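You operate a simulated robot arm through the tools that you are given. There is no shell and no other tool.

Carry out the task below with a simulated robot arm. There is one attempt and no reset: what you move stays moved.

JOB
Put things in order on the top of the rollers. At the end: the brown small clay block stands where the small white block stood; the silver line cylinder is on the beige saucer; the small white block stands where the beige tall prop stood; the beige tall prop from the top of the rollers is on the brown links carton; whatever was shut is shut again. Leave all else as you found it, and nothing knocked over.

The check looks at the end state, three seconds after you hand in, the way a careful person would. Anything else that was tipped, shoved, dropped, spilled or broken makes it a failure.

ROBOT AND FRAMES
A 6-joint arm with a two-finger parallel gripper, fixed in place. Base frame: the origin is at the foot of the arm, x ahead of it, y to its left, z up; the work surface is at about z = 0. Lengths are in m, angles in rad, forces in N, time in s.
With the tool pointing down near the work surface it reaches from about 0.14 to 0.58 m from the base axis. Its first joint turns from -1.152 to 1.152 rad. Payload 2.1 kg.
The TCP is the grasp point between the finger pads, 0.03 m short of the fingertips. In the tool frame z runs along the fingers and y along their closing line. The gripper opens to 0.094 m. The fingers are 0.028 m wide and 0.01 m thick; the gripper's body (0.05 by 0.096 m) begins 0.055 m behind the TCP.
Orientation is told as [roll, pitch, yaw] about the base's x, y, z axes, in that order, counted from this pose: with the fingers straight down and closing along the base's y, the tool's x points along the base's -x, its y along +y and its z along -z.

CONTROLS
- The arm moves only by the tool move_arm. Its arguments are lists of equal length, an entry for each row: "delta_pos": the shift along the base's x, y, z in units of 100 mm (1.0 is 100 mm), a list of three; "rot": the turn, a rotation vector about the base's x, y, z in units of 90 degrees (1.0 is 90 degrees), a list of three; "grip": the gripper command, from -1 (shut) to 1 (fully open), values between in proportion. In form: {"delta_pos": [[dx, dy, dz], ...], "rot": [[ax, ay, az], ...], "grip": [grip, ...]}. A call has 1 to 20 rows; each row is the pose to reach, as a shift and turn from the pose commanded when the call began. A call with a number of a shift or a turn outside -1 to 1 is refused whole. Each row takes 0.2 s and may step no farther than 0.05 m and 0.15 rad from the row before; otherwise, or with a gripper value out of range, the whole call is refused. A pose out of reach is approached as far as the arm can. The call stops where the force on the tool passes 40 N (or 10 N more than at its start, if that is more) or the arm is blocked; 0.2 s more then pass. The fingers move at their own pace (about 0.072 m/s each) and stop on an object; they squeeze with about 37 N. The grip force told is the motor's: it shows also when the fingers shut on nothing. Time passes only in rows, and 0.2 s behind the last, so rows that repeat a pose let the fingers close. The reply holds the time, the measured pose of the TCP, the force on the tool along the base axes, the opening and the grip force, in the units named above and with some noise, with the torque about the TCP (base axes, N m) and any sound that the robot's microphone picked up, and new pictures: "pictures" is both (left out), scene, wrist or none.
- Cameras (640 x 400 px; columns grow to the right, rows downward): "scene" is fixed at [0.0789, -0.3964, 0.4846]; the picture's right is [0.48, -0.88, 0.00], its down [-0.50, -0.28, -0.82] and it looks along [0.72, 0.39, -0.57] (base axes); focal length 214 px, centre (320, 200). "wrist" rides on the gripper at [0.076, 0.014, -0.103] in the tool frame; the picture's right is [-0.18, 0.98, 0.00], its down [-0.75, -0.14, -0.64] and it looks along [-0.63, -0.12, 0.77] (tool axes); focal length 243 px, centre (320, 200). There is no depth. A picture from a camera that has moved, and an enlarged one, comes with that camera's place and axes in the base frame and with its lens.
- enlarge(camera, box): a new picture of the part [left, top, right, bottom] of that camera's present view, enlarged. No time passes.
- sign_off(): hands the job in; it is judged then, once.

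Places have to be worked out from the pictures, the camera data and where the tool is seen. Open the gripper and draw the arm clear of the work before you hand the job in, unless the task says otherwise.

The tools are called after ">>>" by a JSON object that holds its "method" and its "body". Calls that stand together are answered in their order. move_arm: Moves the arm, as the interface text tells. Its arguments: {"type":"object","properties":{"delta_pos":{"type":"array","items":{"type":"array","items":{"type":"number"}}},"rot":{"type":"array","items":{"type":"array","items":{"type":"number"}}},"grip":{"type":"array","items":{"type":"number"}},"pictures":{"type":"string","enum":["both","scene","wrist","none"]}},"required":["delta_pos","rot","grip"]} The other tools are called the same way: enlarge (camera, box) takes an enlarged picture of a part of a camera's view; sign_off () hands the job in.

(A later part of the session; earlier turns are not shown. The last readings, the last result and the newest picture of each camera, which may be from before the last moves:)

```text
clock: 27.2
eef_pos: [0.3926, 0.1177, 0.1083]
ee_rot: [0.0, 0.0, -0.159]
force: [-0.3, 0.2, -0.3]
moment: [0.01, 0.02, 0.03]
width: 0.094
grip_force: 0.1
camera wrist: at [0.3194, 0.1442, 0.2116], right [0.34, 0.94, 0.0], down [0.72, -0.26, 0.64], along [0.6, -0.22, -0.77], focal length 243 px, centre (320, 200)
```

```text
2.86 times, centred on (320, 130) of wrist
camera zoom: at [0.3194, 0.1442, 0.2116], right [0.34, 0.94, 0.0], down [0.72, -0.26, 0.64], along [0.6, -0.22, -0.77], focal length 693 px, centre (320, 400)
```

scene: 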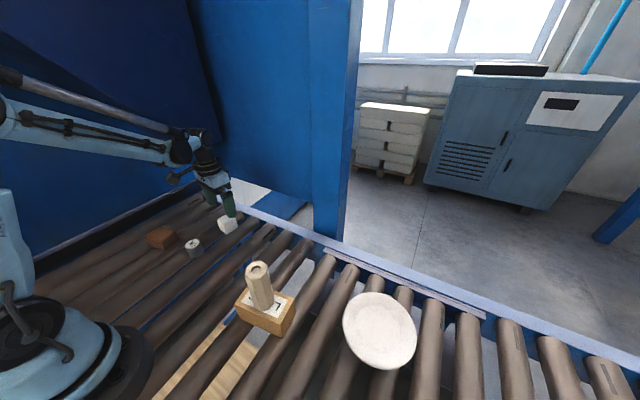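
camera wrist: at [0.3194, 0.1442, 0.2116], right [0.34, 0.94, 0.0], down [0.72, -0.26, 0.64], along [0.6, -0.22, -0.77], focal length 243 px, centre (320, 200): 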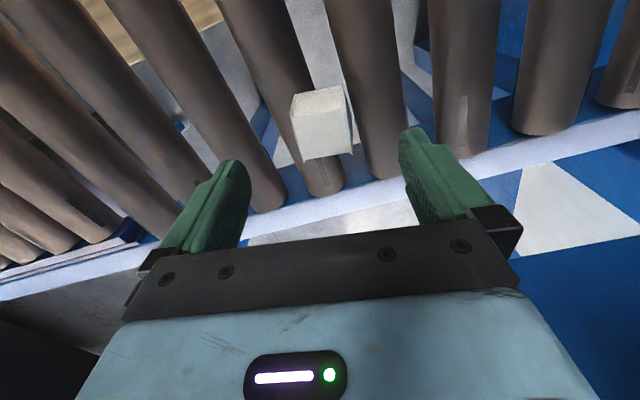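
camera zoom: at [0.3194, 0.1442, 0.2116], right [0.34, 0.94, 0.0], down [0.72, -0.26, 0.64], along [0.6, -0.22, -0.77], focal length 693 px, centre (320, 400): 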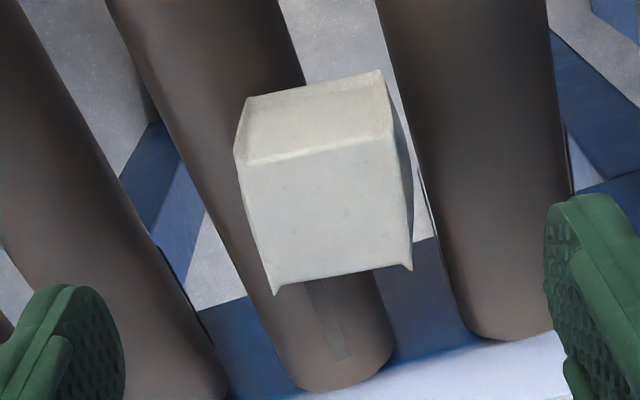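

The block's centre is at about (0.3926, 0.1205), roughly 3 mm to the left of the TCP. I shift over, descend and close.

>>> {"method": "move_arm", "body": {"delta_pos": [[0, 0.025, -0.2], [0, 0.025, -0.45], [0, 0.025, -0.65], [0, 0.025, -0.72], [0, 0.025, -0.72]], "rot": [[0, 0, 0], [0, 0, 0], [0, 0, 0], [0, 0, 0], [0, 0, 0]], "grip": [1, 1, 1, 1, 1]}}

>>> {"method": "enlarge", "body": {"camera": "wrist", "box": [180, 80, 460, 260]}}

```text
clock: 28.4
eef_pos: [0.3924, 0.121, 0.0353]
ee_rot: [0.001, 0.0, -0.159]
force: [-0.2, -0.6, 0.3]
moment: [-0.01, -0.03, 0.01]
width: 0.0942
grip_force: 0.1
camera wrist: at [0.3195, 0.1468, 0.1368], right [0.34, 0.94, 0.0], down [0.72, -0.26, 0.64], along [0.6, -0.22, -0.77], focal length 243 px, centre (320, 200)
```

scene: 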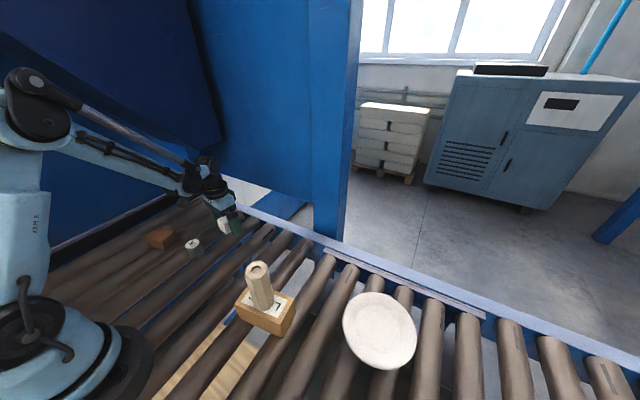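
wrist: 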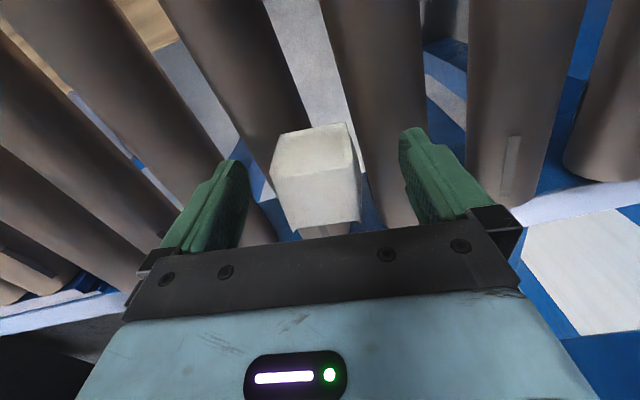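

```text
2.22 times, centred on (320, 170) of wrist
camera zoom: at [0.3195, 0.1468, 0.1368], right [0.34, 0.94, 0.0], down [0.72, -0.26, 0.64], along [0.6, -0.22, -0.77], focal length 539 px, centre (320, 267)
```

zoom: 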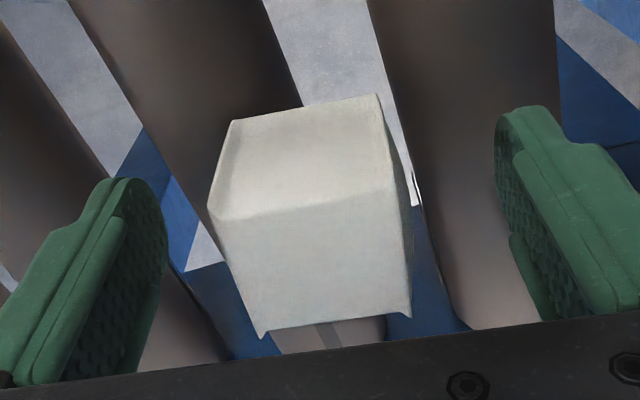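

The block lies between the fingers and its computed centre matches the TCP. I close.

>>> {"method": "move_arm", "body": {"delta_pos": [[0, 0, 0], [0, 0, 0], [0, 0, 0], [0, 0, 0], [0, 0, 0], [0, 0, 0]], "rot": [[0, 0, 0], [0, 0, 0], [0, 0, 0], [0, 0, 0], [0, 0, 0], [0, 0, 0]], "grip": [0.4, 0, -0.5, -1, -1, -1], "pictures": "wrist"}}

```text
clock: 29.8
eef_pos: [0.3942, 0.1213, 0.0329]
ee_rot: [0.0, 0.001, -0.159]
force: [-0.8, -0.3, -0.5]
moment: [-0.05, -0.03, -0.01]
width: 0.0518
grip_force: 37.0
camera wrist: at [0.3196, 0.1468, 0.137], right [0.34, 0.94, 0.0], down [0.72, -0.26, 0.64], along [0.6, -0.22, -0.77], focal length 243 px, centre (320, 200)
```

wrist: 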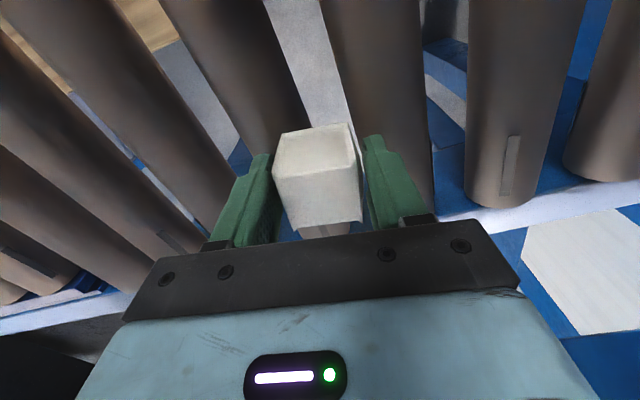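

The fingers stopped at 0.0518, wider than my estimate of 0.04, so I zoom in to see what they are touching.

>>> {"method": "enlarge", "body": {"camera": "wrist", "box": [210, 100, 430, 260]}}

>>> {"method": "enlarge", "body": {"camera": "scene", "box": [190, 180, 260, 250]}}

```text
2.50 times, centred on (320, 180) of wrist
camera zoom: at [0.3196, 0.1468, 0.137], right [0.34, 0.94, 0.0], down [0.72, -0.26, 0.64], along [0.6, -0.22, -0.77], focal length 606 px, centre (320, 250)
```

zoom: 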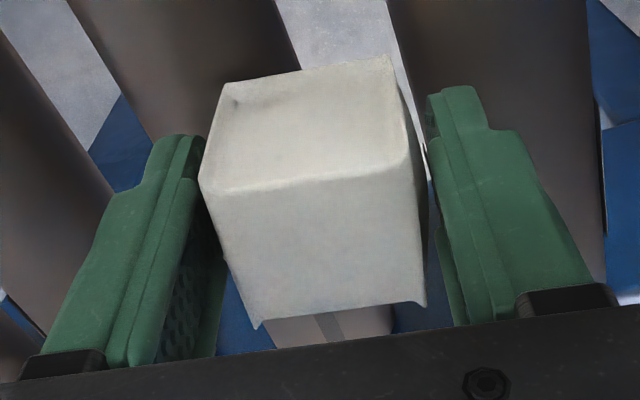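

```text
5.71 times, centred on (225, 215) of scene
camera zoom: at [0.0789, -0.3964, 0.4846], right [0.48, -0.88, 0.0], down [-0.5, -0.28, -0.82], along [0.72, 0.39, -0.57], focal length 1226 px, centre (863, 114)
```

zoom: 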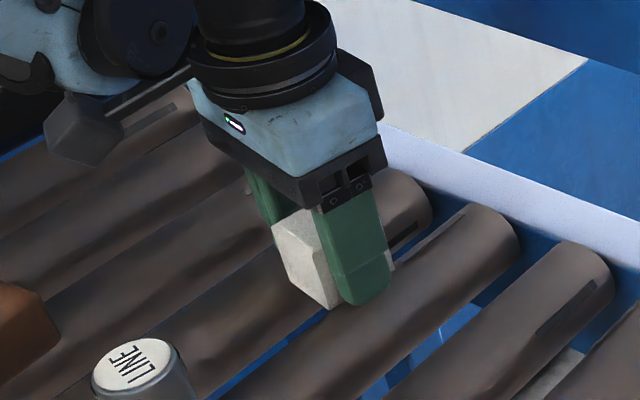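

There seems to be a small visible gap at the sides, yet the fingers are squeezing something. I lift just 1 cm and check whether the block follows.

>>> {"method": "move_arm", "body": {"delta_pos": [[0, 0, 0.03], [0, 0, 0.06], [0, 0, 0.1], [0, 0, 0.1]], "rot": [[0, 0, 0], [0, 0, 0], [0, 0, 0], [0, 0, 0]], "grip": [-1, -1, -1, -1], "pictures": "wrist"}}

>>> {"method": "enlarge", "body": {"camera": "wrist", "box": [210, 100, 430, 260]}}

>>> {"method": "enlarge", "body": {"camera": "scene", "box": [190, 180, 260, 250]}}

```text
clock: 30.8
eef_pos: [0.3926, 0.1221, 0.0453]
ee_rot: [0.001, 0.0, -0.158]
force: [0.5, -0.6, -0.6]
moment: [0.01, -0.01, -0.01]
width: 0.0513
grip_force: 37.5
camera wrist: at [0.3194, 0.1472, 0.1476], right [0.34, 0.94, 0.0], down [0.72, -0.26, 0.64], along [0.6, -0.22, -0.77], focal length 243 px, centre (320, 200)
```

wrist: 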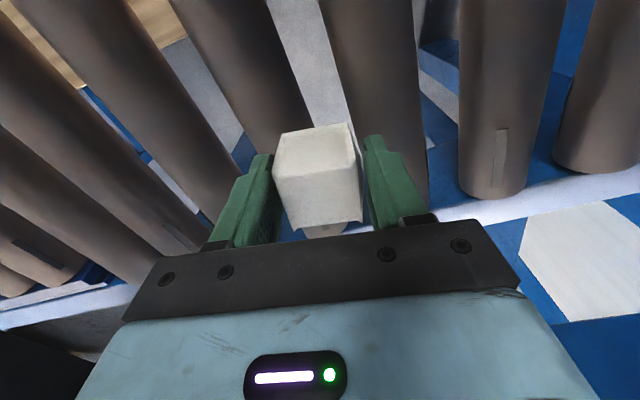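

```text
2.50 times, centred on (320, 180) of wrist
camera zoom: at [0.3194, 0.1472, 0.1476], right [0.34, 0.94, 0.0], down [0.72, -0.26, 0.64], along [0.6, -0.22, -0.77], focal length 606 px, centre (320, 250)
```

zoom: 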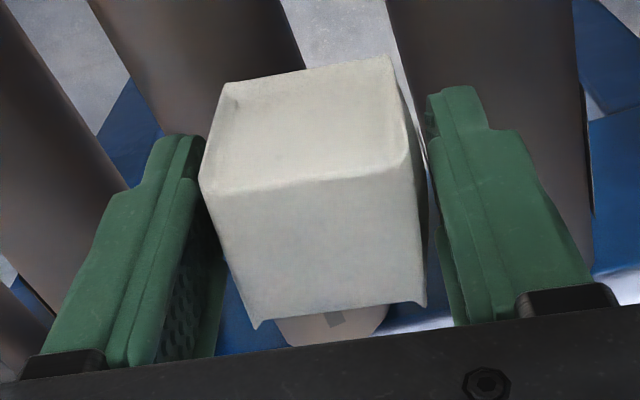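

```text
5.71 times, centred on (225, 215) of scene
camera zoom: at [0.0789, -0.3964, 0.4846], right [0.48, -0.88, 0.0], down [-0.5, -0.28, -0.82], along [0.72, 0.39, -0.57], focal length 1226 px, centre (863, 114)
```

zoom: 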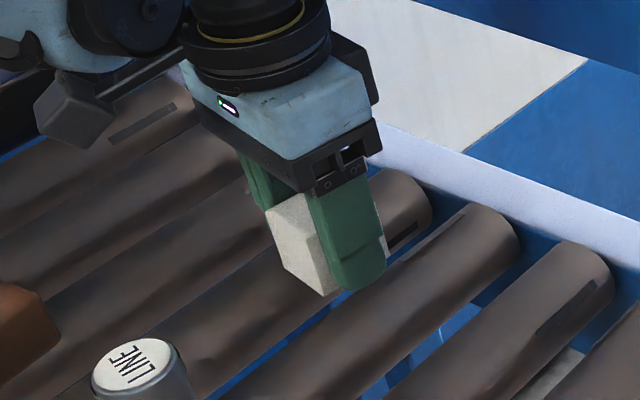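

The block rises with the gripper, so it is held. Its original spot is (0.393, 0.121), and it was gripped at TCP height about 0.035. I lift further and carry it towards the prop's old place, turning 90° so the fingers close along x there.

>>> {"method": "move_arm", "body": {"delta_pos": [[0, 0, 0.3], [0, 0, 0.65], [0, 0, 1.0]], "rot": [[0, 0, 0], [0, 0, 0], [0, 0, 0]], "grip": [-1, -1, -1], "pictures": "none"}}

>>> {"method": "move_arm", "body": {"delta_pos": [[-0.05, 0.16, 0.1], [-0.1, 0.33, 0.2], [-0.15, 0.5, 0.3], [-0.2, 0.66, 0.3], [-0.25, 0.83, 0.3], [-0.3, 1.0, 0.3]], "rot": [[0, 0, 0.083], [0, 0, 0.167], [0, 0, 0.25], [0, 0, 0.333], [0, 0, 0.417], [0, 0, 0.5]], "grip": [-1, -1, -1, -1, -1, -1], "pictures": "none"}}

>>> {"method": "move_arm", "body": {"delta_pos": [[-0.05, 0.16, 0], [-0.1, 0.33, 0], [-0.15, 0.5, 0], [-0.2, 0.66, 0], [-0.25, 0.83, 0], [-0.295, 1.0, 0], [-0.295, 1.0, 0]], "rot": [[0, 0, 0.083], [0, 0, 0.167], [0, 0, 0.25], [0, 0, 0.333], [0, 0, 0.417], [0, 0, 0.5], [0, 0, 0.5]], "grip": [-1, -1, -1, -1, -1, -1, -1]}}

```text
clock: 31.6
eef_pos: [0.3924, 0.1209, 0.1445]
ee_rot: [-0.001, 0.0, -0.158]
force: [-0.5, 0.8, -1.3]
moment: [-0.03, -0.01, -0.02]
width: 0.0515
grip_force: 37.8
```

```text
clock: 33.0
eef_pos: [0.3634, 0.2217, 0.1754]
ee_rot: [-0.001, 0.001, 0.63]
force: [-0.5, 0.8, -0.9]
moment: [-0.01, 0.01, -0.01]
width: 0.0515
grip_force: 36.9
```

```text
clock: 34.6
eef_pos: [0.3318, 0.3207, 0.1761]
ee_rot: [0.002, 0.001, 1.414]
force: [-0.5, 0.2, -0.2]
moment: [0.03, -0.02, -0.02]
width: 0.052
grip_force: 36.9
camera wrist: at [0.3054, 0.2474, 0.2787], right [-0.94, 0.34, 0.0], down [0.26, 0.72, 0.64], along [0.22, 0.6, -0.77], focal length 243 px, centre (320, 200)
```

scene: 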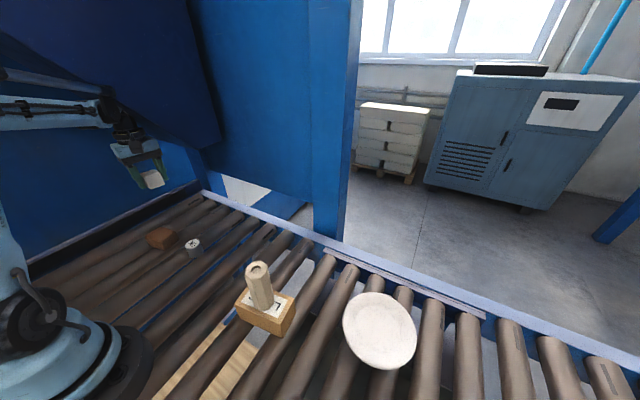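
wrist: 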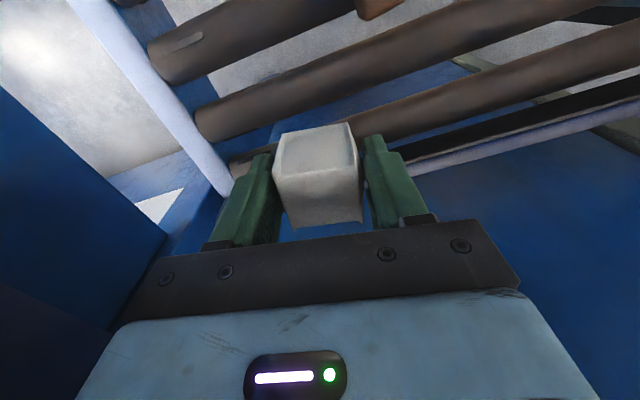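

The block is held steady near (0.3335, 0.3225). I shift 1.5 cm in y to the prop's spot and go down to just above the surface.

>>> {"method": "move_arm", "body": {"delta_pos": [[0, 0.08, 0], [0, 0.155, 0], [0, 0.155, -0.3], [0, 0.155, -0.6], [0, 0.155, -0.95], [0, 0.155, -0.95]], "rot": [[0, 0, 0], [0, 0, 0], [0, 0, 0], [0, 0, 0], [0, 0, 0], [0, 0, 0]], "grip": [-1, -1, -1, -1, -1, -1], "pictures": "none"}}

>>> {"method": "move_arm", "body": {"delta_pos": [[0, 0, -0.2], [0, 0, -0.35], [0, 0, -0.4], [0, 0, -0.4]], "rot": [[0, 0, 0], [0, 0, 0], [0, 0, 0], [0, 0, 0]], "grip": [-1, -1, -1, -1]}}

```text
clock: 36.0
eef_pos: [0.3321, 0.3357, 0.0801]
ee_rot: [0.001, 0.001, 1.412]
force: [0.3, 0.7, -0.4]
moment: [0.01, 0.01, 0.04]
width: 0.0517
grip_force: 36.6
```

```text
clock: 37.0
eef_pos: [0.3319, 0.3352, 0.0393]
ee_rot: [-0.001, 0.0, 1.411]
force: [0.0, -0.1, -0.7]
moment: [0.02, 0.03, 0.01]
width: 0.0518
grip_force: 36.8
camera wrist: at [0.3059, 0.2622, 0.1423], right [-0.94, 0.34, 0.0], down [0.26, 0.72, 0.64], along [0.22, 0.6, -0.77], focal length 243 px, centre (320, 200)
```

scene: 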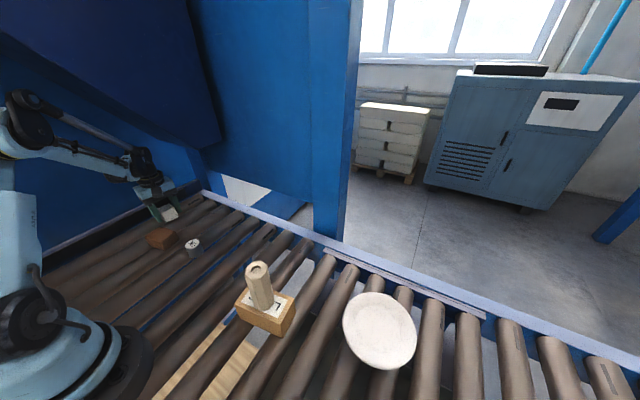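
wrist: 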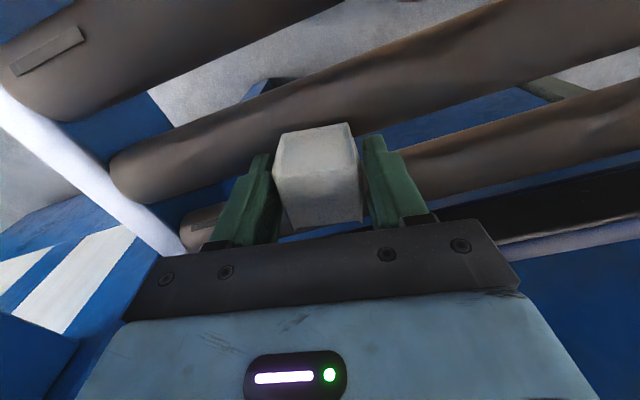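

I am about 2 mm short of the prop's recorded spot, so I correct that and settle the block onto the surface in millimetre steps.

>>> {"method": "move_arm", "body": {"delta_pos": [[0.012, 0.025, 0], [0.012, 0.025, -0.02], [0.012, 0.025, -0.035], [0.012, 0.025, -0.045], [0.012, 0.025, -0.045]], "rot": [[0, 0, 0], [0, 0, 0], [0, 0, 0], [0, 0, 0], [0, 0, 0]], "grip": [-1, -1, -1, -1, -1], "pictures": "none"}}

```text
clock: 38.2
eef_pos: [0.3343, 0.3394, 0.0358]
ee_rot: [0.0, 0.0, 1.412]
force: [-0.1, -0.2, 0.0]
moment: [0.02, -0.02, -0.02]
width: 0.0515
grip_force: 37.0
```

>>> {"method": "move_arm", "body": {"delta_pos": [[0, 0, -0.01], [0, 0, -0.02], [0, 0, -0.02]], "rot": [[0, 0, 0], [0, 0, 0], [0, 0, 0]], "grip": [-1, -1, -1], "pictures": "none"}}

```text
clock: 39.0
eef_pos: [0.3337, 0.3389, 0.0341]
ee_rot: [-0.001, 0.002, 1.412]
force: [-2.9, -6.0, 28.3]
moment: [0.04, 0.06, 0.02]
width: 0.0517
grip_force: 37.3
```

Contact (28 N). I ease up about 1 mm, then open gradually.

>>> {"method": "move_arm", "body": {"delta_pos": [[0, 0, 0.01], [0, 0, 0.01], [0, 0, 0.01], [0, 0, 0.01], [0, 0, 0.01], [0, 0, 0.01], [0, 0, 0.01]], "rot": [[0, 0, 0], [0, 0, 0], [0, 0, 0], [0, 0, 0], [0, 0, 0], [0, 0, 0], [0, 0, 0]], "grip": [-1, -1, 0.15, 0.3, 0.6, 0.9, 0.9]}}

>>> {"method": "enlarge", "body": {"camera": "wrist", "box": [180, 80, 460, 260]}}

```text
clock: 40.6
eef_pos: [0.334, 0.3389, 0.0337]
ee_rot: [-0.002, 0.001, 1.412]
force: [0.9, -1.5, 0.6]
moment: [0.0, -0.02, 0.03]
width: 0.0891
grip_force: 0.1
camera wrist: at [0.3081, 0.2655, 0.1367], right [-0.94, 0.34, 0.0], down [0.26, 0.72, 0.64], along [0.22, 0.6, -0.77], focal length 243 px, centre (320, 200)
```

scene: 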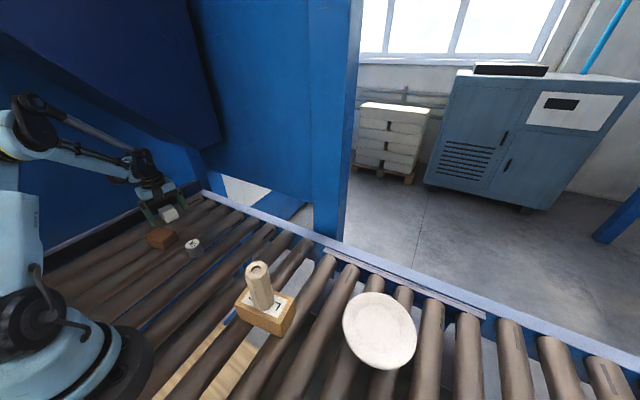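
wrist: 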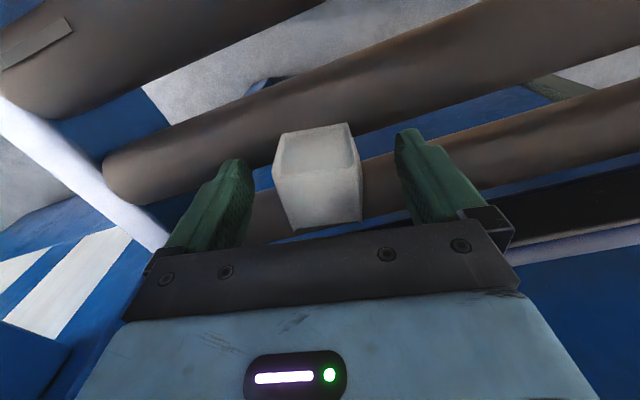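

```text
2.22 times, centred on (320, 170) of wrist
camera zoom: at [0.3081, 0.2655, 0.1367], right [-0.94, 0.34, 0.0], down [0.26, 0.72, 0.64], along [0.22, 0.6, -0.77], focal length 539 px, centre (320, 267)
```

zoom: 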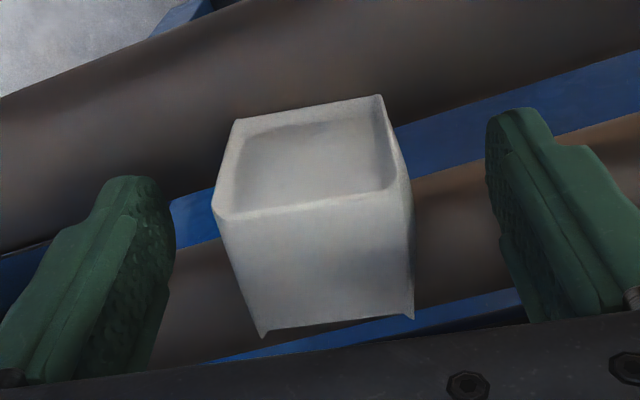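

The white block stands on the prop's old spot. I lift straight up and go to view the clay block.

>>> {"method": "move_arm", "body": {"delta_pos": [[0, 0, 0.2], [0, 0, 0.5], [0, 0, 0.8], [0, 0, 1.0]], "rot": [[0, 0, 0], [0, 0, 0], [0, 0, 0], [0, 0, 0]], "grip": [1, 1, 1, 1], "pictures": "none"}}

>>> {"method": "move_arm", "body": {"delta_pos": [[-0.15, -0.2, 0.15], [-0.3, -0.4, 0.3], [-0.45, -0.6, 0.45], [-0.6, -0.8, 0.6], [-0.75, -0.95, 0.75], [-0.9, -1.0, 0.75], [-0.9, -1.0, 0.75]], "rot": [[0, 0, -0.07], [0, 0, -0.14], [0, 0, -0.21], [0, 0, -0.28], [0, 0, -0.35], [0, 0, -0.39], [0, 0, -0.39]], "grip": [1, 1, 1, 1, 1, 1, 1]}}

>>> {"method": "enlarge", "body": {"camera": "wrist", "box": [240, 20, 400, 120]}}

```text
clock: 41.6
eef_pos: [0.3335, 0.3388, 0.1356]
ee_rot: [0.0, 0.0, 1.412]
force: [0.7, -0.2, -0.8]
moment: [-0.01, -0.03, -0.01]
width: 0.0941
grip_force: 0.1
```

```text
clock: 43.2
eef_pos: [0.2443, 0.2404, 0.2109]
ee_rot: [0.0, 0.0, 0.798]
force: [0.5, -0.1, -0.2]
moment: [0.0, 0.01, 0.03]
width: 0.0941
grip_force: 0.1
camera wrist: at [0.1811, 0.1946, 0.3135], right [-0.58, 0.82, 0.0], down [0.63, 0.44, 0.64], along [0.53, 0.37, -0.77], focal length 243 px, centre (320, 200)
```

scene: 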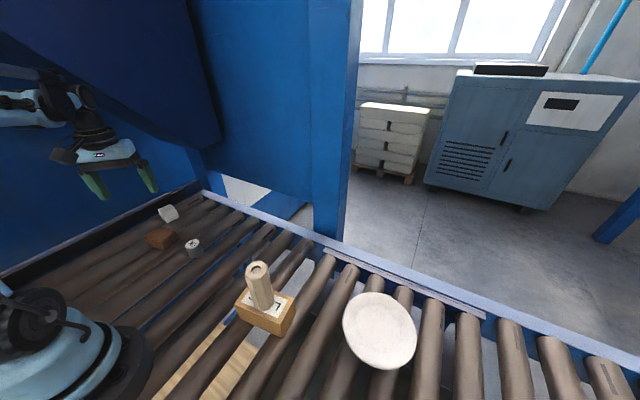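
wrist: 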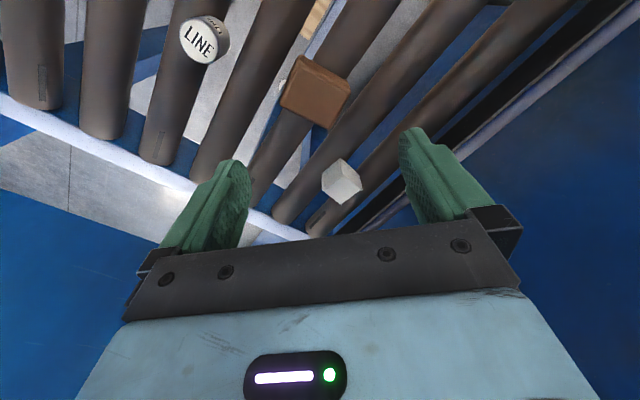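

```text
4.00 times, centred on (320, 70) of wrist
camera zoom: at [0.1811, 0.1946, 0.3135], right [-0.58, 0.82, 0.0], down [0.63, 0.44, 0.64], along [0.53, 0.37, -0.77], focal length 970 px, centre (320, 720)
```

zoom: 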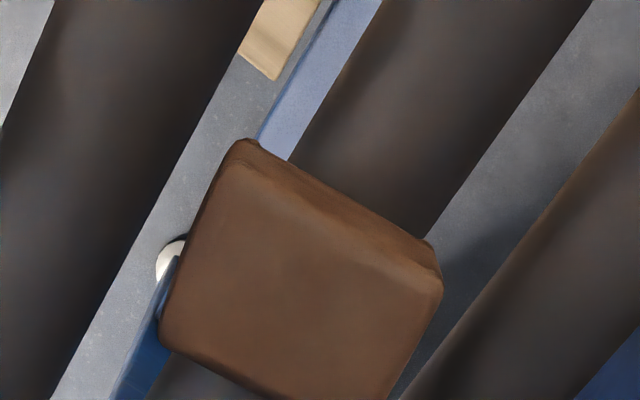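

>>> {"method": "enlarge", "body": {"camera": "wrist", "box": [260, 40, 380, 140]}}

>>> {"method": "enlarge", "body": {"camera": "scene", "box": [130, 190, 220, 260]}}

```text
4.00 times, centred on (320, 90) of wrist
camera zoom: at [0.1811, 0.1946, 0.3135], right [-0.58, 0.82, 0.0], down [0.63, 0.44, 0.64], along [0.53, 0.37, -0.77], focal length 970 px, centre (320, 640)
```

zoom: 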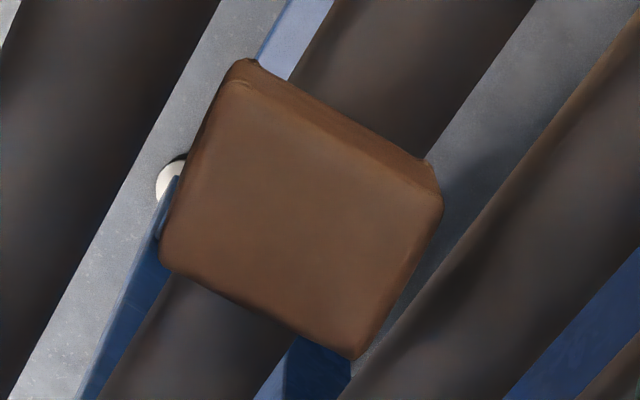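

```text
5.71 times, centred on (175, 225) of scene
camera zoom: at [0.0789, -0.3964, 0.4846], right [0.48, -0.88, 0.0], down [-0.5, -0.28, -0.82], along [0.72, 0.39, -0.57], focal length 1226 px, centre (1149, 57)
```

zoom: 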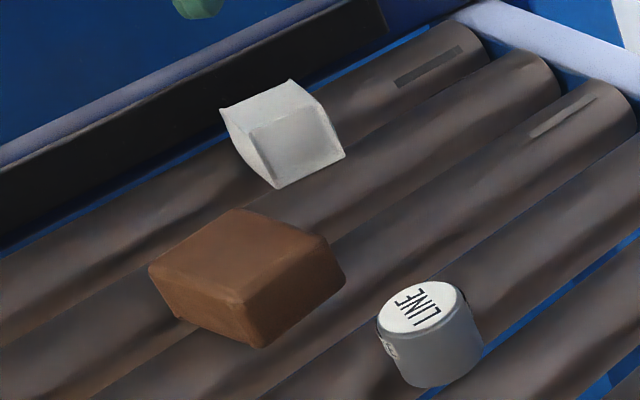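

The clay block is about 0.062 (along y) by 0.052 (along x) by 0.03 tall, centred near (0.255, 0.240) and turned about +8°. I go over it with a yaw of about 0.14, staying above its top.

>>> {"method": "move_arm", "body": {"delta_pos": [[0.03, 0, -0.1], [0.06, 0, -0.2], [0.1, 0, -0.3], [0.1, 0, -0.45], [0.1, 0, -0.6], [0.1, 0, -0.8], [0.1, 0, -1.0], [0.1, 0, -1.0]], "rot": [[0, 0, -0.085], [0, 0, -0.17], [0, 0, -0.255], [0, 0, -0.34], [0, 0, -0.419], [0, 0, -0.419], [0, 0, -0.419], [0, 0, -0.419]], "grip": [1, 1, 1, 1, 1, 1, 1, 1]}}

>>> {"method": "enlarge", "body": {"camera": "wrist", "box": [220, 40, 420, 200]}}

```text
clock: 45.0
eef_pos: [0.2548, 0.2395, 0.1108]
ee_rot: [0.002, 0.0, 0.142]
force: [-0.1, 0.0, -0.1]
moment: [0.03, -0.04, -0.02]
width: 0.0939
grip_force: 0.0
camera wrist: at [0.1766, 0.2418, 0.2134], right [0.04, 1.0, 0.0], down [0.77, -0.03, 0.64], along [0.64, -0.03, -0.77], focal length 243 px, centre (320, 200)
```

scene: 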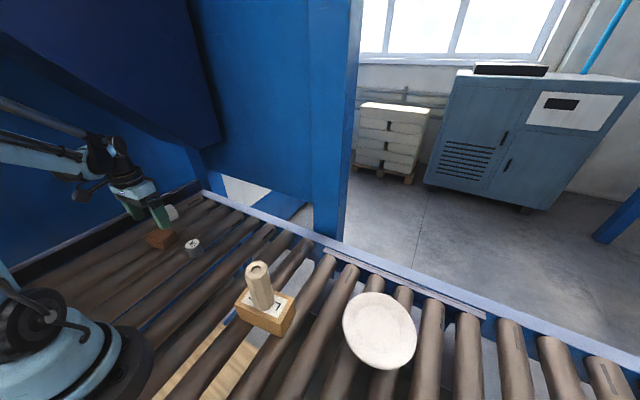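
wrist: 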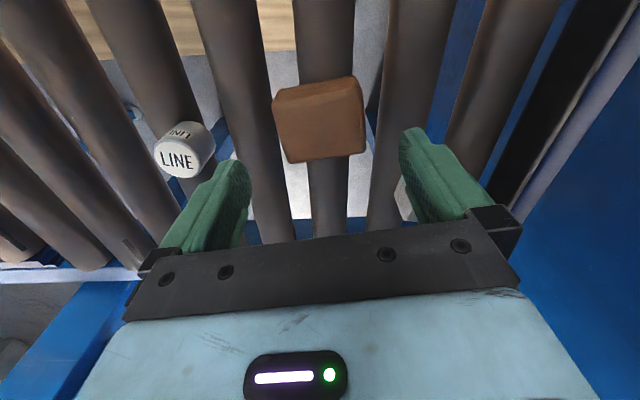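

```text
2.50 times, centred on (320, 120) of wrist
camera zoom: at [0.1766, 0.2418, 0.2134], right [0.04, 1.0, 0.0], down [0.77, -0.03, 0.64], along [0.64, -0.03, -0.77], focal length 606 px, centre (320, 400)
```

zoom: 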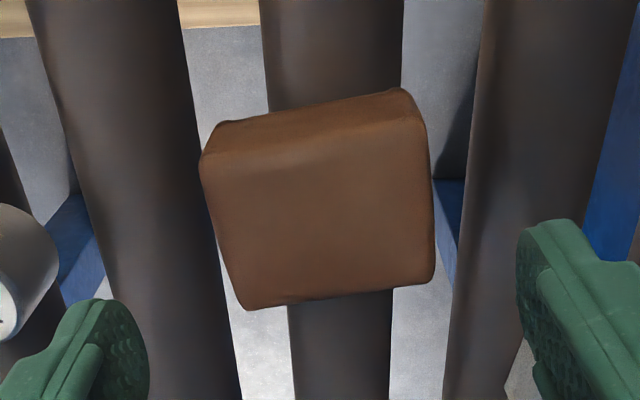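

The clay block's centre comes out at about (0.256, 0.2405) with yaw near +7°, well aligned. I descend around it.

>>> {"method": "move_arm", "body": {"delta_pos": [[0.012, 0.008, -0.2], [0.012, 0.008, -0.45], [0.012, 0.008, -0.65], [0.012, 0.008, -0.755], [0.012, 0.008, -0.755]], "rot": [[0, 0, 0], [0, 0, 0], [0, 0, 0], [0, 0, 0], [0, 0, 0]], "grip": [1, 1, 1, 1, 1], "pictures": "wrist"}}

>>> {"method": "enlarge", "body": {"camera": "wrist", "box": [150, 40, 460, 240]}}

```text
clock: 46.2
eef_pos: [0.2551, 0.2393, 0.034]
ee_rot: [-0.001, 0.0, 0.141]
force: [1.3, -0.6, 0.1]
moment: [-0.02, 0.0, 0.02]
width: 0.0943
grip_force: 0.1
camera wrist: at [0.1771, 0.2422, 0.1367], right [0.04, 1.0, 0.0], down [0.77, -0.03, 0.64], along [0.64, -0.03, -0.77], focal length 243 px, centre (320, 200)
```

wrist: 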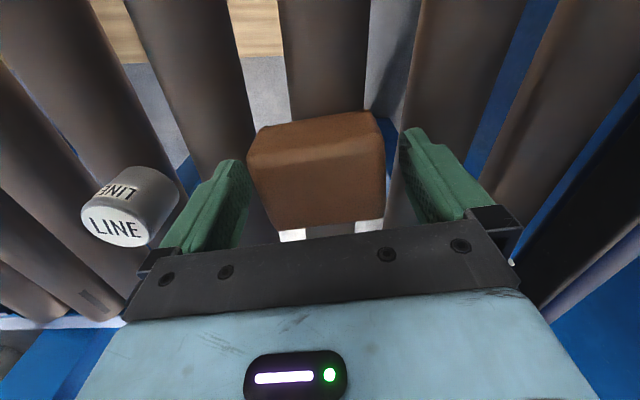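

```text
2.00 times, centred on (305, 140) of wrist
camera zoom: at [0.1771, 0.2422, 0.1367], right [0.04, 1.0, 0.0], down [0.77, -0.03, 0.64], along [0.64, -0.03, -0.77], focal length 485 px, centre (350, 320)
```

zoom: 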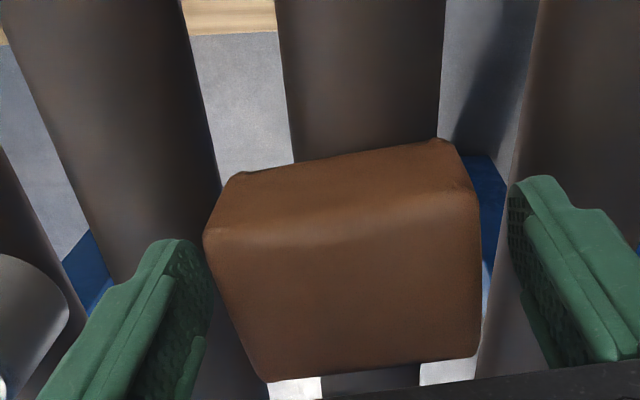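

The clay block is between the fingers with room on both sides, so I close.

>>> {"method": "move_arm", "body": {"delta_pos": [[0, 0, 0], [0, 0, 0], [0, 0, 0], [0, 0, 0], [0, 0, 0], [0, 0, 0]], "rot": [[0, 0, 0], [0, 0, 0], [0, 0, 0], [0, 0, 0], [0, 0, 0], [0, 0, 0]], "grip": [0.6, 0.4, 0.2, -0.5, -1, -1], "pictures": "none"}}

>>> {"method": "move_arm", "body": {"delta_pos": [[0, 0, 0.05], [0, 0, 0.1], [0, 0, 0.2], [0, 0, 0.2]], "rot": [[0, 0, 0], [0, 0, 0], [0, 0, 0], [0, 0, 0]], "grip": [-1, -1, -1, -1]}}

```text
clock: 47.6
eef_pos: [0.2548, 0.2401, 0.035]
ee_rot: [-0.002, 0.001, 0.142]
force: [0.1, 1.2, 0.0]
moment: [-0.02, 0.01, 0.03]
width: 0.0741
grip_force: 37.0
```

```text
clock: 48.6
eef_pos: [0.255, 0.2401, 0.055]
ee_rot: [0.0, -0.001, 0.142]
force: [-0.5, 0.2, -3.5]
moment: [0.0, -0.02, 0.0]
width: 0.0743
grip_force: 37.1
camera wrist: at [0.1775, 0.2424, 0.1573], right [0.04, 1.0, 0.0], down [0.77, -0.03, 0.64], along [0.64, -0.03, -0.77], focal length 243 px, centre (320, 200)
```

scene: 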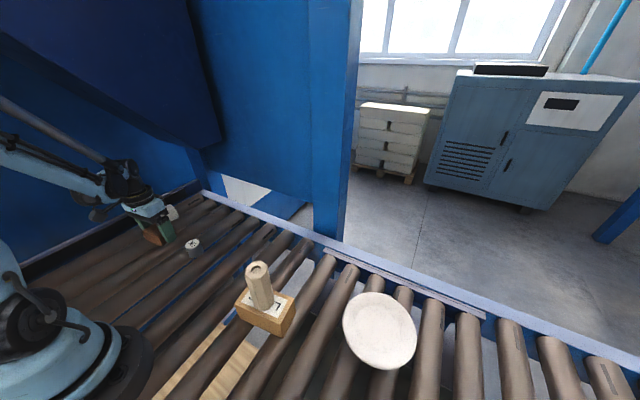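
wrist: 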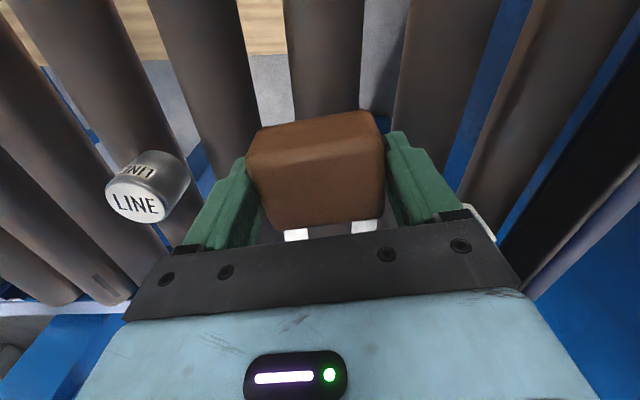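

The clay block is held (0.074 wide, weight about 3.5 N). I lift it and carry it over to the white block's old spot at (0.393, 0.121).

>>> {"method": "move_arm", "body": {"delta_pos": [[0, 0, 0.3], [0, 0, 0.65], [0, 0, 1.0]], "rot": [[0, 0, 0], [0, 0, 0], [0, 0, 0]], "grip": [-1, -1, -1], "pictures": "none"}}

>>> {"method": "move_arm", "body": {"delta_pos": [[0.2, -0.18, 0], [0.45, -0.4, 0], [0.7, -0.6, 0]], "rot": [[0, 0, 0], [0, 0, 0], [0, 0, 0]], "grip": [-1, -1, -1], "pictures": "none"}}

>>> {"method": "move_arm", "body": {"delta_pos": [[0.2, -0.18, 0], [0.45, -0.4, 0], [0.662, -0.596, 0], [0.662, -0.596, -0.3], [0.662, -0.596, -0.6], [0.662, -0.596, -0.6]], "rot": [[0, 0, 0], [0, 0, 0], [0, 0, 0], [0, 0, 0], [0, 0, 0], [0, 0, 0]], "grip": [-1, -1, -1, -1, -1, -1]}}

```text
clock: 49.4
eef_pos: [0.2557, 0.2374, 0.1562]
ee_rot: [0.0, 0.001, 0.143]
force: [-0.2, -0.6, -1.2]
moment: [0.01, 0.04, -0.04]
width: 0.0741
grip_force: 37.1
```

```text
clock: 50.2
eef_pos: [0.3264, 0.1796, 0.1562]
ee_rot: [0.0, 0.001, 0.141]
force: [-0.2, -1.1, -2.8]
moment: [0.0, -0.02, -0.01]
width: 0.074
grip_force: 36.7
```

```text
clock: 51.6
eef_pos: [0.3925, 0.1202, 0.0928]
ee_rot: [0.002, -0.001, 0.143]
force: [0.4, 0.3, -1.8]
moment: [0.0, 0.0, 0.01]
width: 0.0743
grip_force: 36.5
camera wrist: at [0.3142, 0.1242, 0.1965], right [0.04, 1.0, 0.0], down [0.77, -0.03, 0.64], along [0.64, -0.03, -0.77], focal length 243 px, centre (320, 200)
```

scene: 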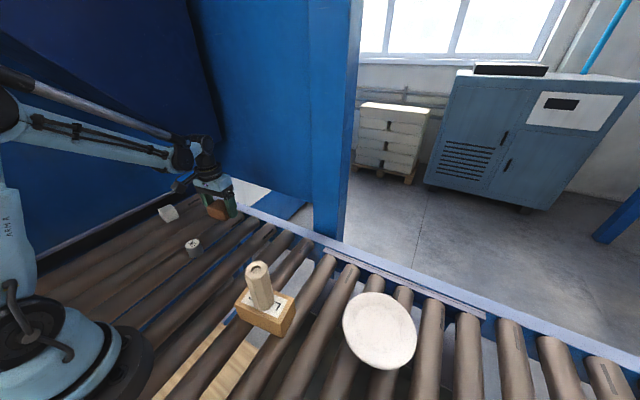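
wrist: 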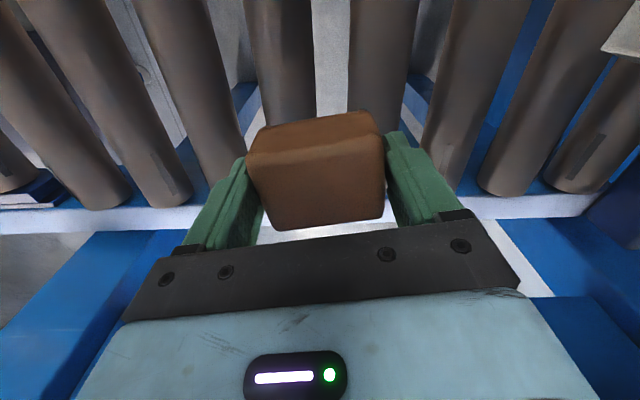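

I am over the spot at (0.3925, 0.120), clear of everything. I lower to a few millimetres above the surface and then settle gently.

>>> {"method": "move_arm", "body": {"delta_pos": [[0, 0, -0.2], [0, 0, -0.4], [0, 0, -0.53], [0, 0, -0.57], [0, 0, -0.585], [0, 0, -0.585]], "rot": [[0, 0, 0], [0, 0, 0], [0, 0, 0], [0, 0, 0], [0, 0, 0], [0, 0, 0]], "grip": [-1, -1, -1, -1, -1, -1], "pictures": "none"}}

>>> {"method": "move_arm", "body": {"delta_pos": [[0, 0, -0.01], [0, 0, -0.015], [0, 0, -0.015]], "rot": [[0, 0, 0], [0, 0, 0], [0, 0, 0]], "grip": [-1, -1, -1], "pictures": "none"}}

```text
clock: 53.0
eef_pos: [0.3916, 0.1206, 0.035]
ee_rot: [0.0, -0.001, 0.141]
force: [0.4, 0.6, -2.7]
moment: [-0.03, 0.03, 0.0]
width: 0.074
grip_force: 37.3
```

```text
clock: 53.8
eef_pos: [0.3919, 0.1218, 0.0351]
ee_rot: [-0.001, 0.001, 0.142]
force: [-0.1, -0.2, -3.4]
moment: [0.01, 0.02, -0.01]
width: 0.0741
grip_force: 37.3
```

>>> {"method": "move_arm", "body": {"delta_pos": [[0, 0, -0.007], [0, 0, -0.014], [0, 0, -0.014]], "rot": [[0, 0, 0], [0, 0, 0], [0, 0, 0]], "grip": [-1, -1, -1], "pictures": "none"}}

```text
clock: 54.6
eef_pos: [0.391, 0.1208, 0.0337]
ee_rot: [0.001, 0.0, 0.14]
force: [-3.3, -0.1, 32.5]
moment: [-0.01, 0.05, -0.1]
width: 0.0744
grip_force: 37.1
```

Contact (32 N). I ease up under 1 mm and open slowly.

>>> {"method": "move_arm", "body": {"delta_pos": [[0, 0, 0.009], [0, 0, 0.009], [0, 0, 0.009], [0, 0, 0.009], [0, 0, 0.009], [0, 0, 0.009]], "rot": [[0, 0, 0], [0, 0, 0], [0, 0, 0], [0, 0, 0], [0, 0, 0], [0, 0, 0]], "grip": [-1, -1, 0.6, 0.8, 1, 1]}}

>>> {"method": "enlarge", "body": {"camera": "wrist", "box": [150, 40, 460, 240]}}

```text
clock: 56.0
eef_pos: [0.3921, 0.122, 0.0338]
ee_rot: [0.0, 0.001, 0.139]
force: [0.2, 0.0, 0.1]
moment: [0.01, -0.01, 0.04]
width: 0.0942
grip_force: 0.0
camera wrist: at [0.3144, 0.1239, 0.1366], right [0.04, 1.0, 0.0], down [0.77, -0.03, 0.64], along [0.64, -0.03, -0.77], focal length 243 px, centre (320, 200)
```

scene: 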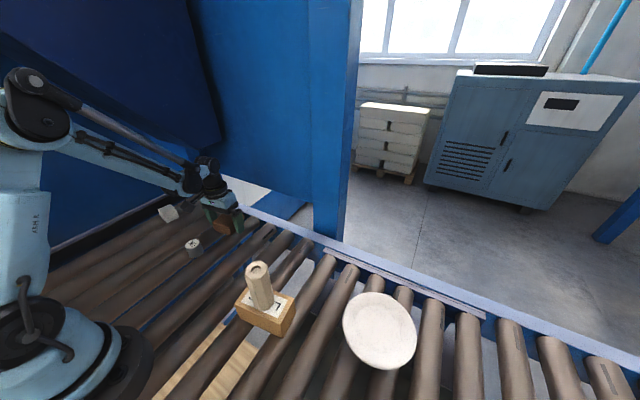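
wrist: 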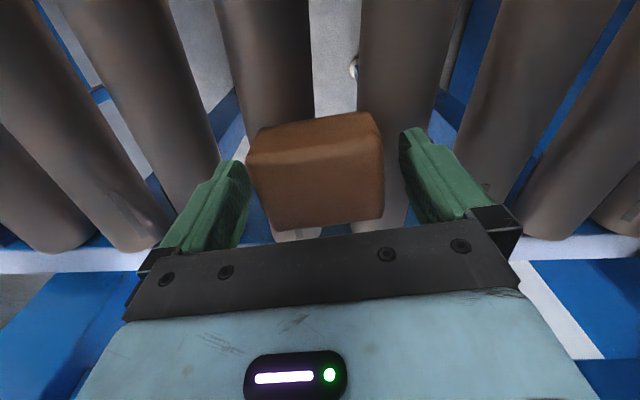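

```text
2.00 times, centred on (305, 140) of wrist
camera zoom: at [0.3144, 0.1239, 0.1366], right [0.04, 1.0, 0.0], down [0.77, -0.03, 0.64], along [0.64, -0.03, -0.77], focal length 485 px, centre (350, 320)
```

zoom: 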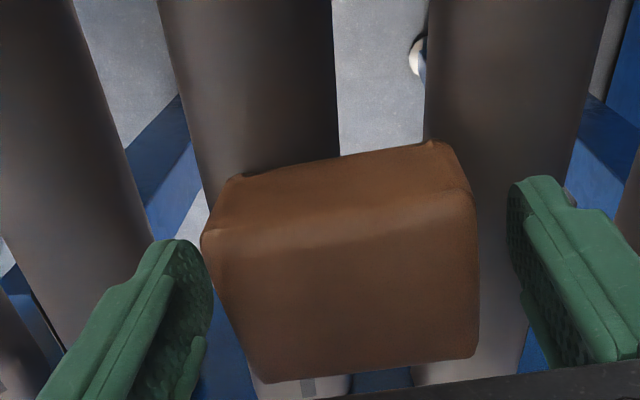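

The clay block stands on the white block's former spot. I lift clear and go to view the silver cylinder.

>>> {"method": "move_arm", "body": {"delta_pos": [[0, 0, 0.2], [0, 0, 0.5], [0, 0, 0.8], [0, 0, 1.0]], "rot": [[0, 0, 0], [0, 0, 0], [0, 0, 0], [0, 0, 0]], "grip": [1, 1, 1, 1], "pictures": "none"}}

>>> {"method": "move_arm", "body": {"delta_pos": [[-0.3, 0, 0.2], [-0.6, 0, 0.4], [-0.9, 0, 0.6], [-1.0, 0, 0.6], [-1.0, 0, 0.6]], "rot": [[0, 0, -0.03], [0, 0, -0.06], [0, 0, -0.09], [0, 0, -0.09], [0, 0, -0.09]], "grip": [1, 1, 1, 1, 1]}}

>>> {"method": "enlarge", "body": {"camera": "wrist", "box": [240, 20, 400, 130]}}

>>> {"method": "enlarge", "body": {"camera": "scene", "box": [140, 190, 250, 270]}}

```text
clock: 57.0
eef_pos: [0.3911, 0.1197, 0.1343]
ee_rot: [0.0, 0.0, 0.14]
force: [0.5, 0.5, 0.3]
moment: [-0.02, -0.01, 0.01]
width: 0.0942
grip_force: 0.1
```

```text
clock: 58.2
eef_pos: [0.2894, 0.1194, 0.192]
ee_rot: [-0.001, 0.0, -0.001]
force: [1.1, 0.4, -0.2]
moment: [0.03, -0.01, 0.03]
width: 0.0941
grip_force: 0.0
camera wrist: at [0.2135, 0.1333, 0.2952], right [0.18, 0.98, 0.0], down [0.75, -0.14, 0.64], along [0.63, -0.12, -0.77], focal length 243 px, centre (320, 200)
```

scene: 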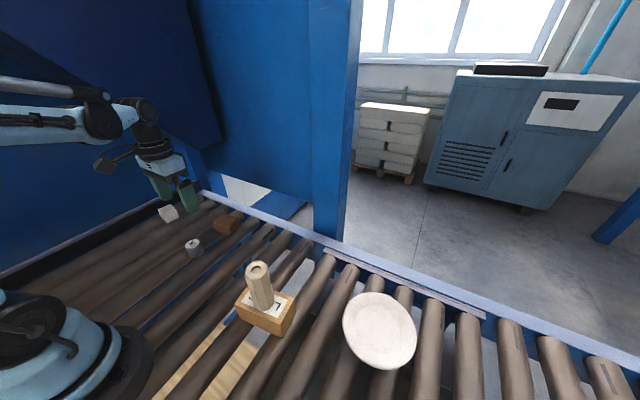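
wrist: 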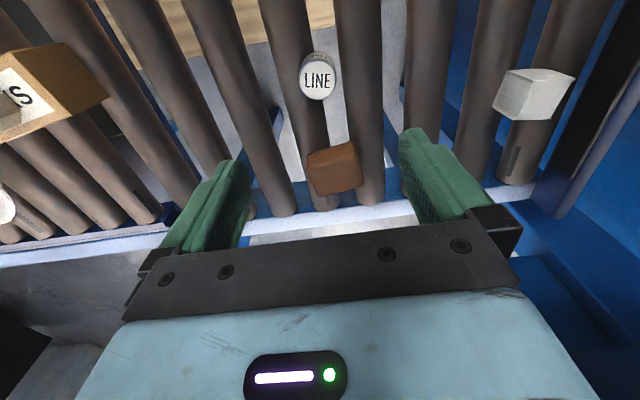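

```text
3.64 times, centred on (320, 75) of wrist
camera zoom: at [0.2135, 0.1333, 0.2952], right [0.18, 0.98, 0.0], down [0.75, -0.14, 0.64], along [0.63, -0.12, -0.77], focal length 882 px, centre (320, 654)
```

zoom: 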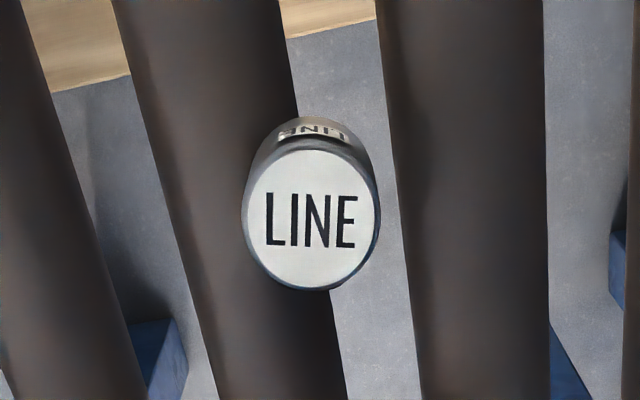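

```text
5.00 times, centred on (195, 230) of scene
camera zoom: at [0.0789, -0.3964, 0.4846], right [0.48, -0.88, 0.0], down [-0.5, -0.28, -0.82], along [0.72, 0.39, -0.57], focal length 1072 px, centre (945, 50)
```

zoom: 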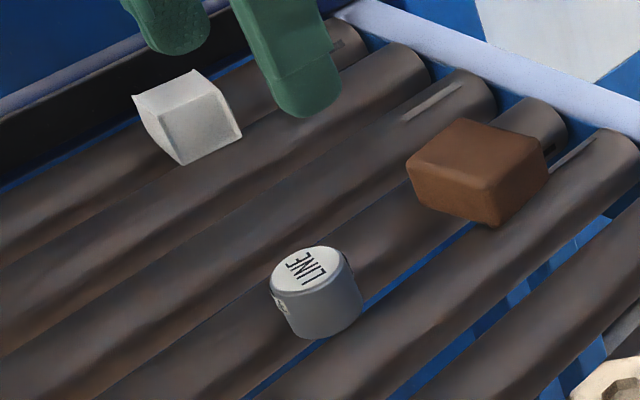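

The cylinder is upright, about 0.036 in diameter and 0.04 tall, centred near (0.2745, 0.1197). I position above it and come down part way.

>>> {"method": "move_arm", "body": {"delta_pos": [[-0.15, 0.005, 0], [-0.15, 0.005, -0.3], [-0.15, 0.005, -0.6], [-0.15, 0.005, -0.9], [-0.15, 0.005, -0.9]], "rot": [[0, 0, 0], [0, 0, 0], [0, 0, 0], [0, 0, 0], [0, 0, 0]], "grip": [1, 1, 1, 1, 1], "pictures": "wrist"}}

>>> {"method": "enlarge", "body": {"camera": "wrist", "box": [220, 60, 420, 200]}}

```text
clock: 59.4
eef_pos: [0.2742, 0.1198, 0.1051]
ee_rot: [0.0, 0.0, 0.0]
force: [0.9, -0.5, 0.2]
moment: [-0.01, -0.01, -0.01]
width: 0.0939
grip_force: 0.1
camera wrist: at [0.1985, 0.1336, 0.2066], right [0.18, 0.98, 0.0], down [0.75, -0.14, 0.64], along [0.63, -0.12, -0.77], focal length 243 px, centre (320, 200)
```

wrist: 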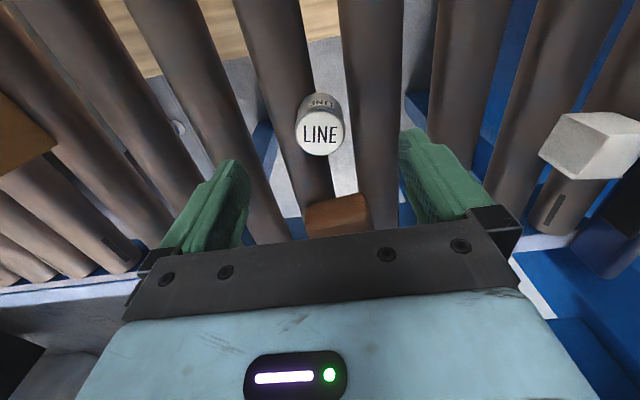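

```text
2.86 times, centred on (320, 130) of wrist
camera zoom: at [0.1985, 0.1336, 0.2066], right [0.18, 0.98, 0.0], down [0.75, -0.14, 0.64], along [0.63, -0.12, -0.77], focal length 693 px, centre (320, 400)
```

zoom: 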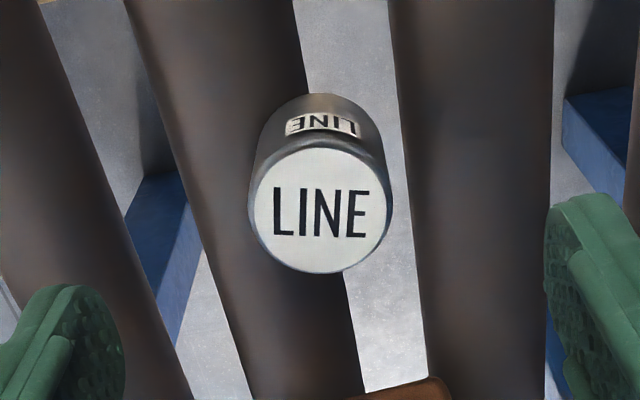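

The cylinder is centred under the TCP. I grip it a bit higher (TCP about 0.044) so the fingertips stay well above the saucer when I set it down.

>>> {"method": "move_arm", "body": {"delta_pos": [[0, 0, -0.2], [0, 0, -0.4], [0, 0, -0.55], [0, 0, -0.59], [0, 0, -0.59]], "rot": [[0, 0, 0], [0, 0, 0], [0, 0, 0], [0, 0, 0], [0, 0, 0]], "grip": [1, 1, 1, 1, 1], "pictures": "wrist"}}

>>> {"method": "enlarge", "body": {"camera": "wrist", "box": [180, 80, 460, 260]}}

```text
clock: 60.6
eef_pos: [0.2761, 0.12, 0.044]
ee_rot: [0.002, 0.001, 0.0]
force: [0.1, -0.2, 0.0]
moment: [0.03, 0.0, 0.02]
width: 0.0939
grip_force: 0.1
camera wrist: at [0.1999, 0.1342, 0.1467], right [0.18, 0.98, 0.0], down [0.75, -0.14, 0.64], along [0.63, -0.12, -0.77], focal length 243 px, centre (320, 200)
```

wrist: 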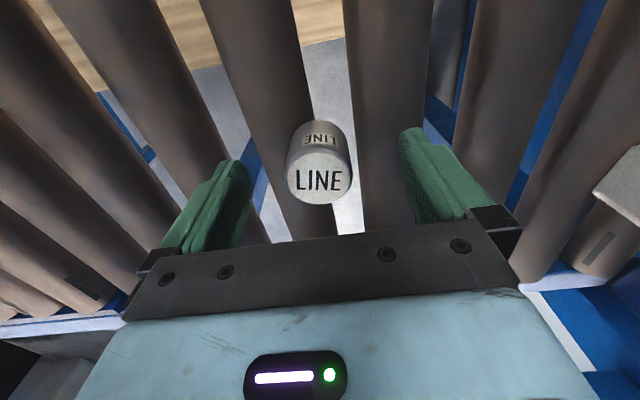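

```text
2.22 times, centred on (320, 170) of wrist
camera zoom: at [0.1999, 0.1342, 0.1467], right [0.18, 0.98, 0.0], down [0.75, -0.14, 0.64], along [0.63, -0.12, -0.77], focal length 539 px, centre (320, 267)
```

zoom: 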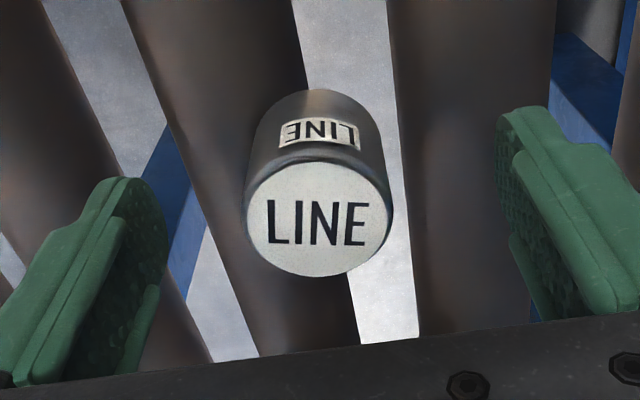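

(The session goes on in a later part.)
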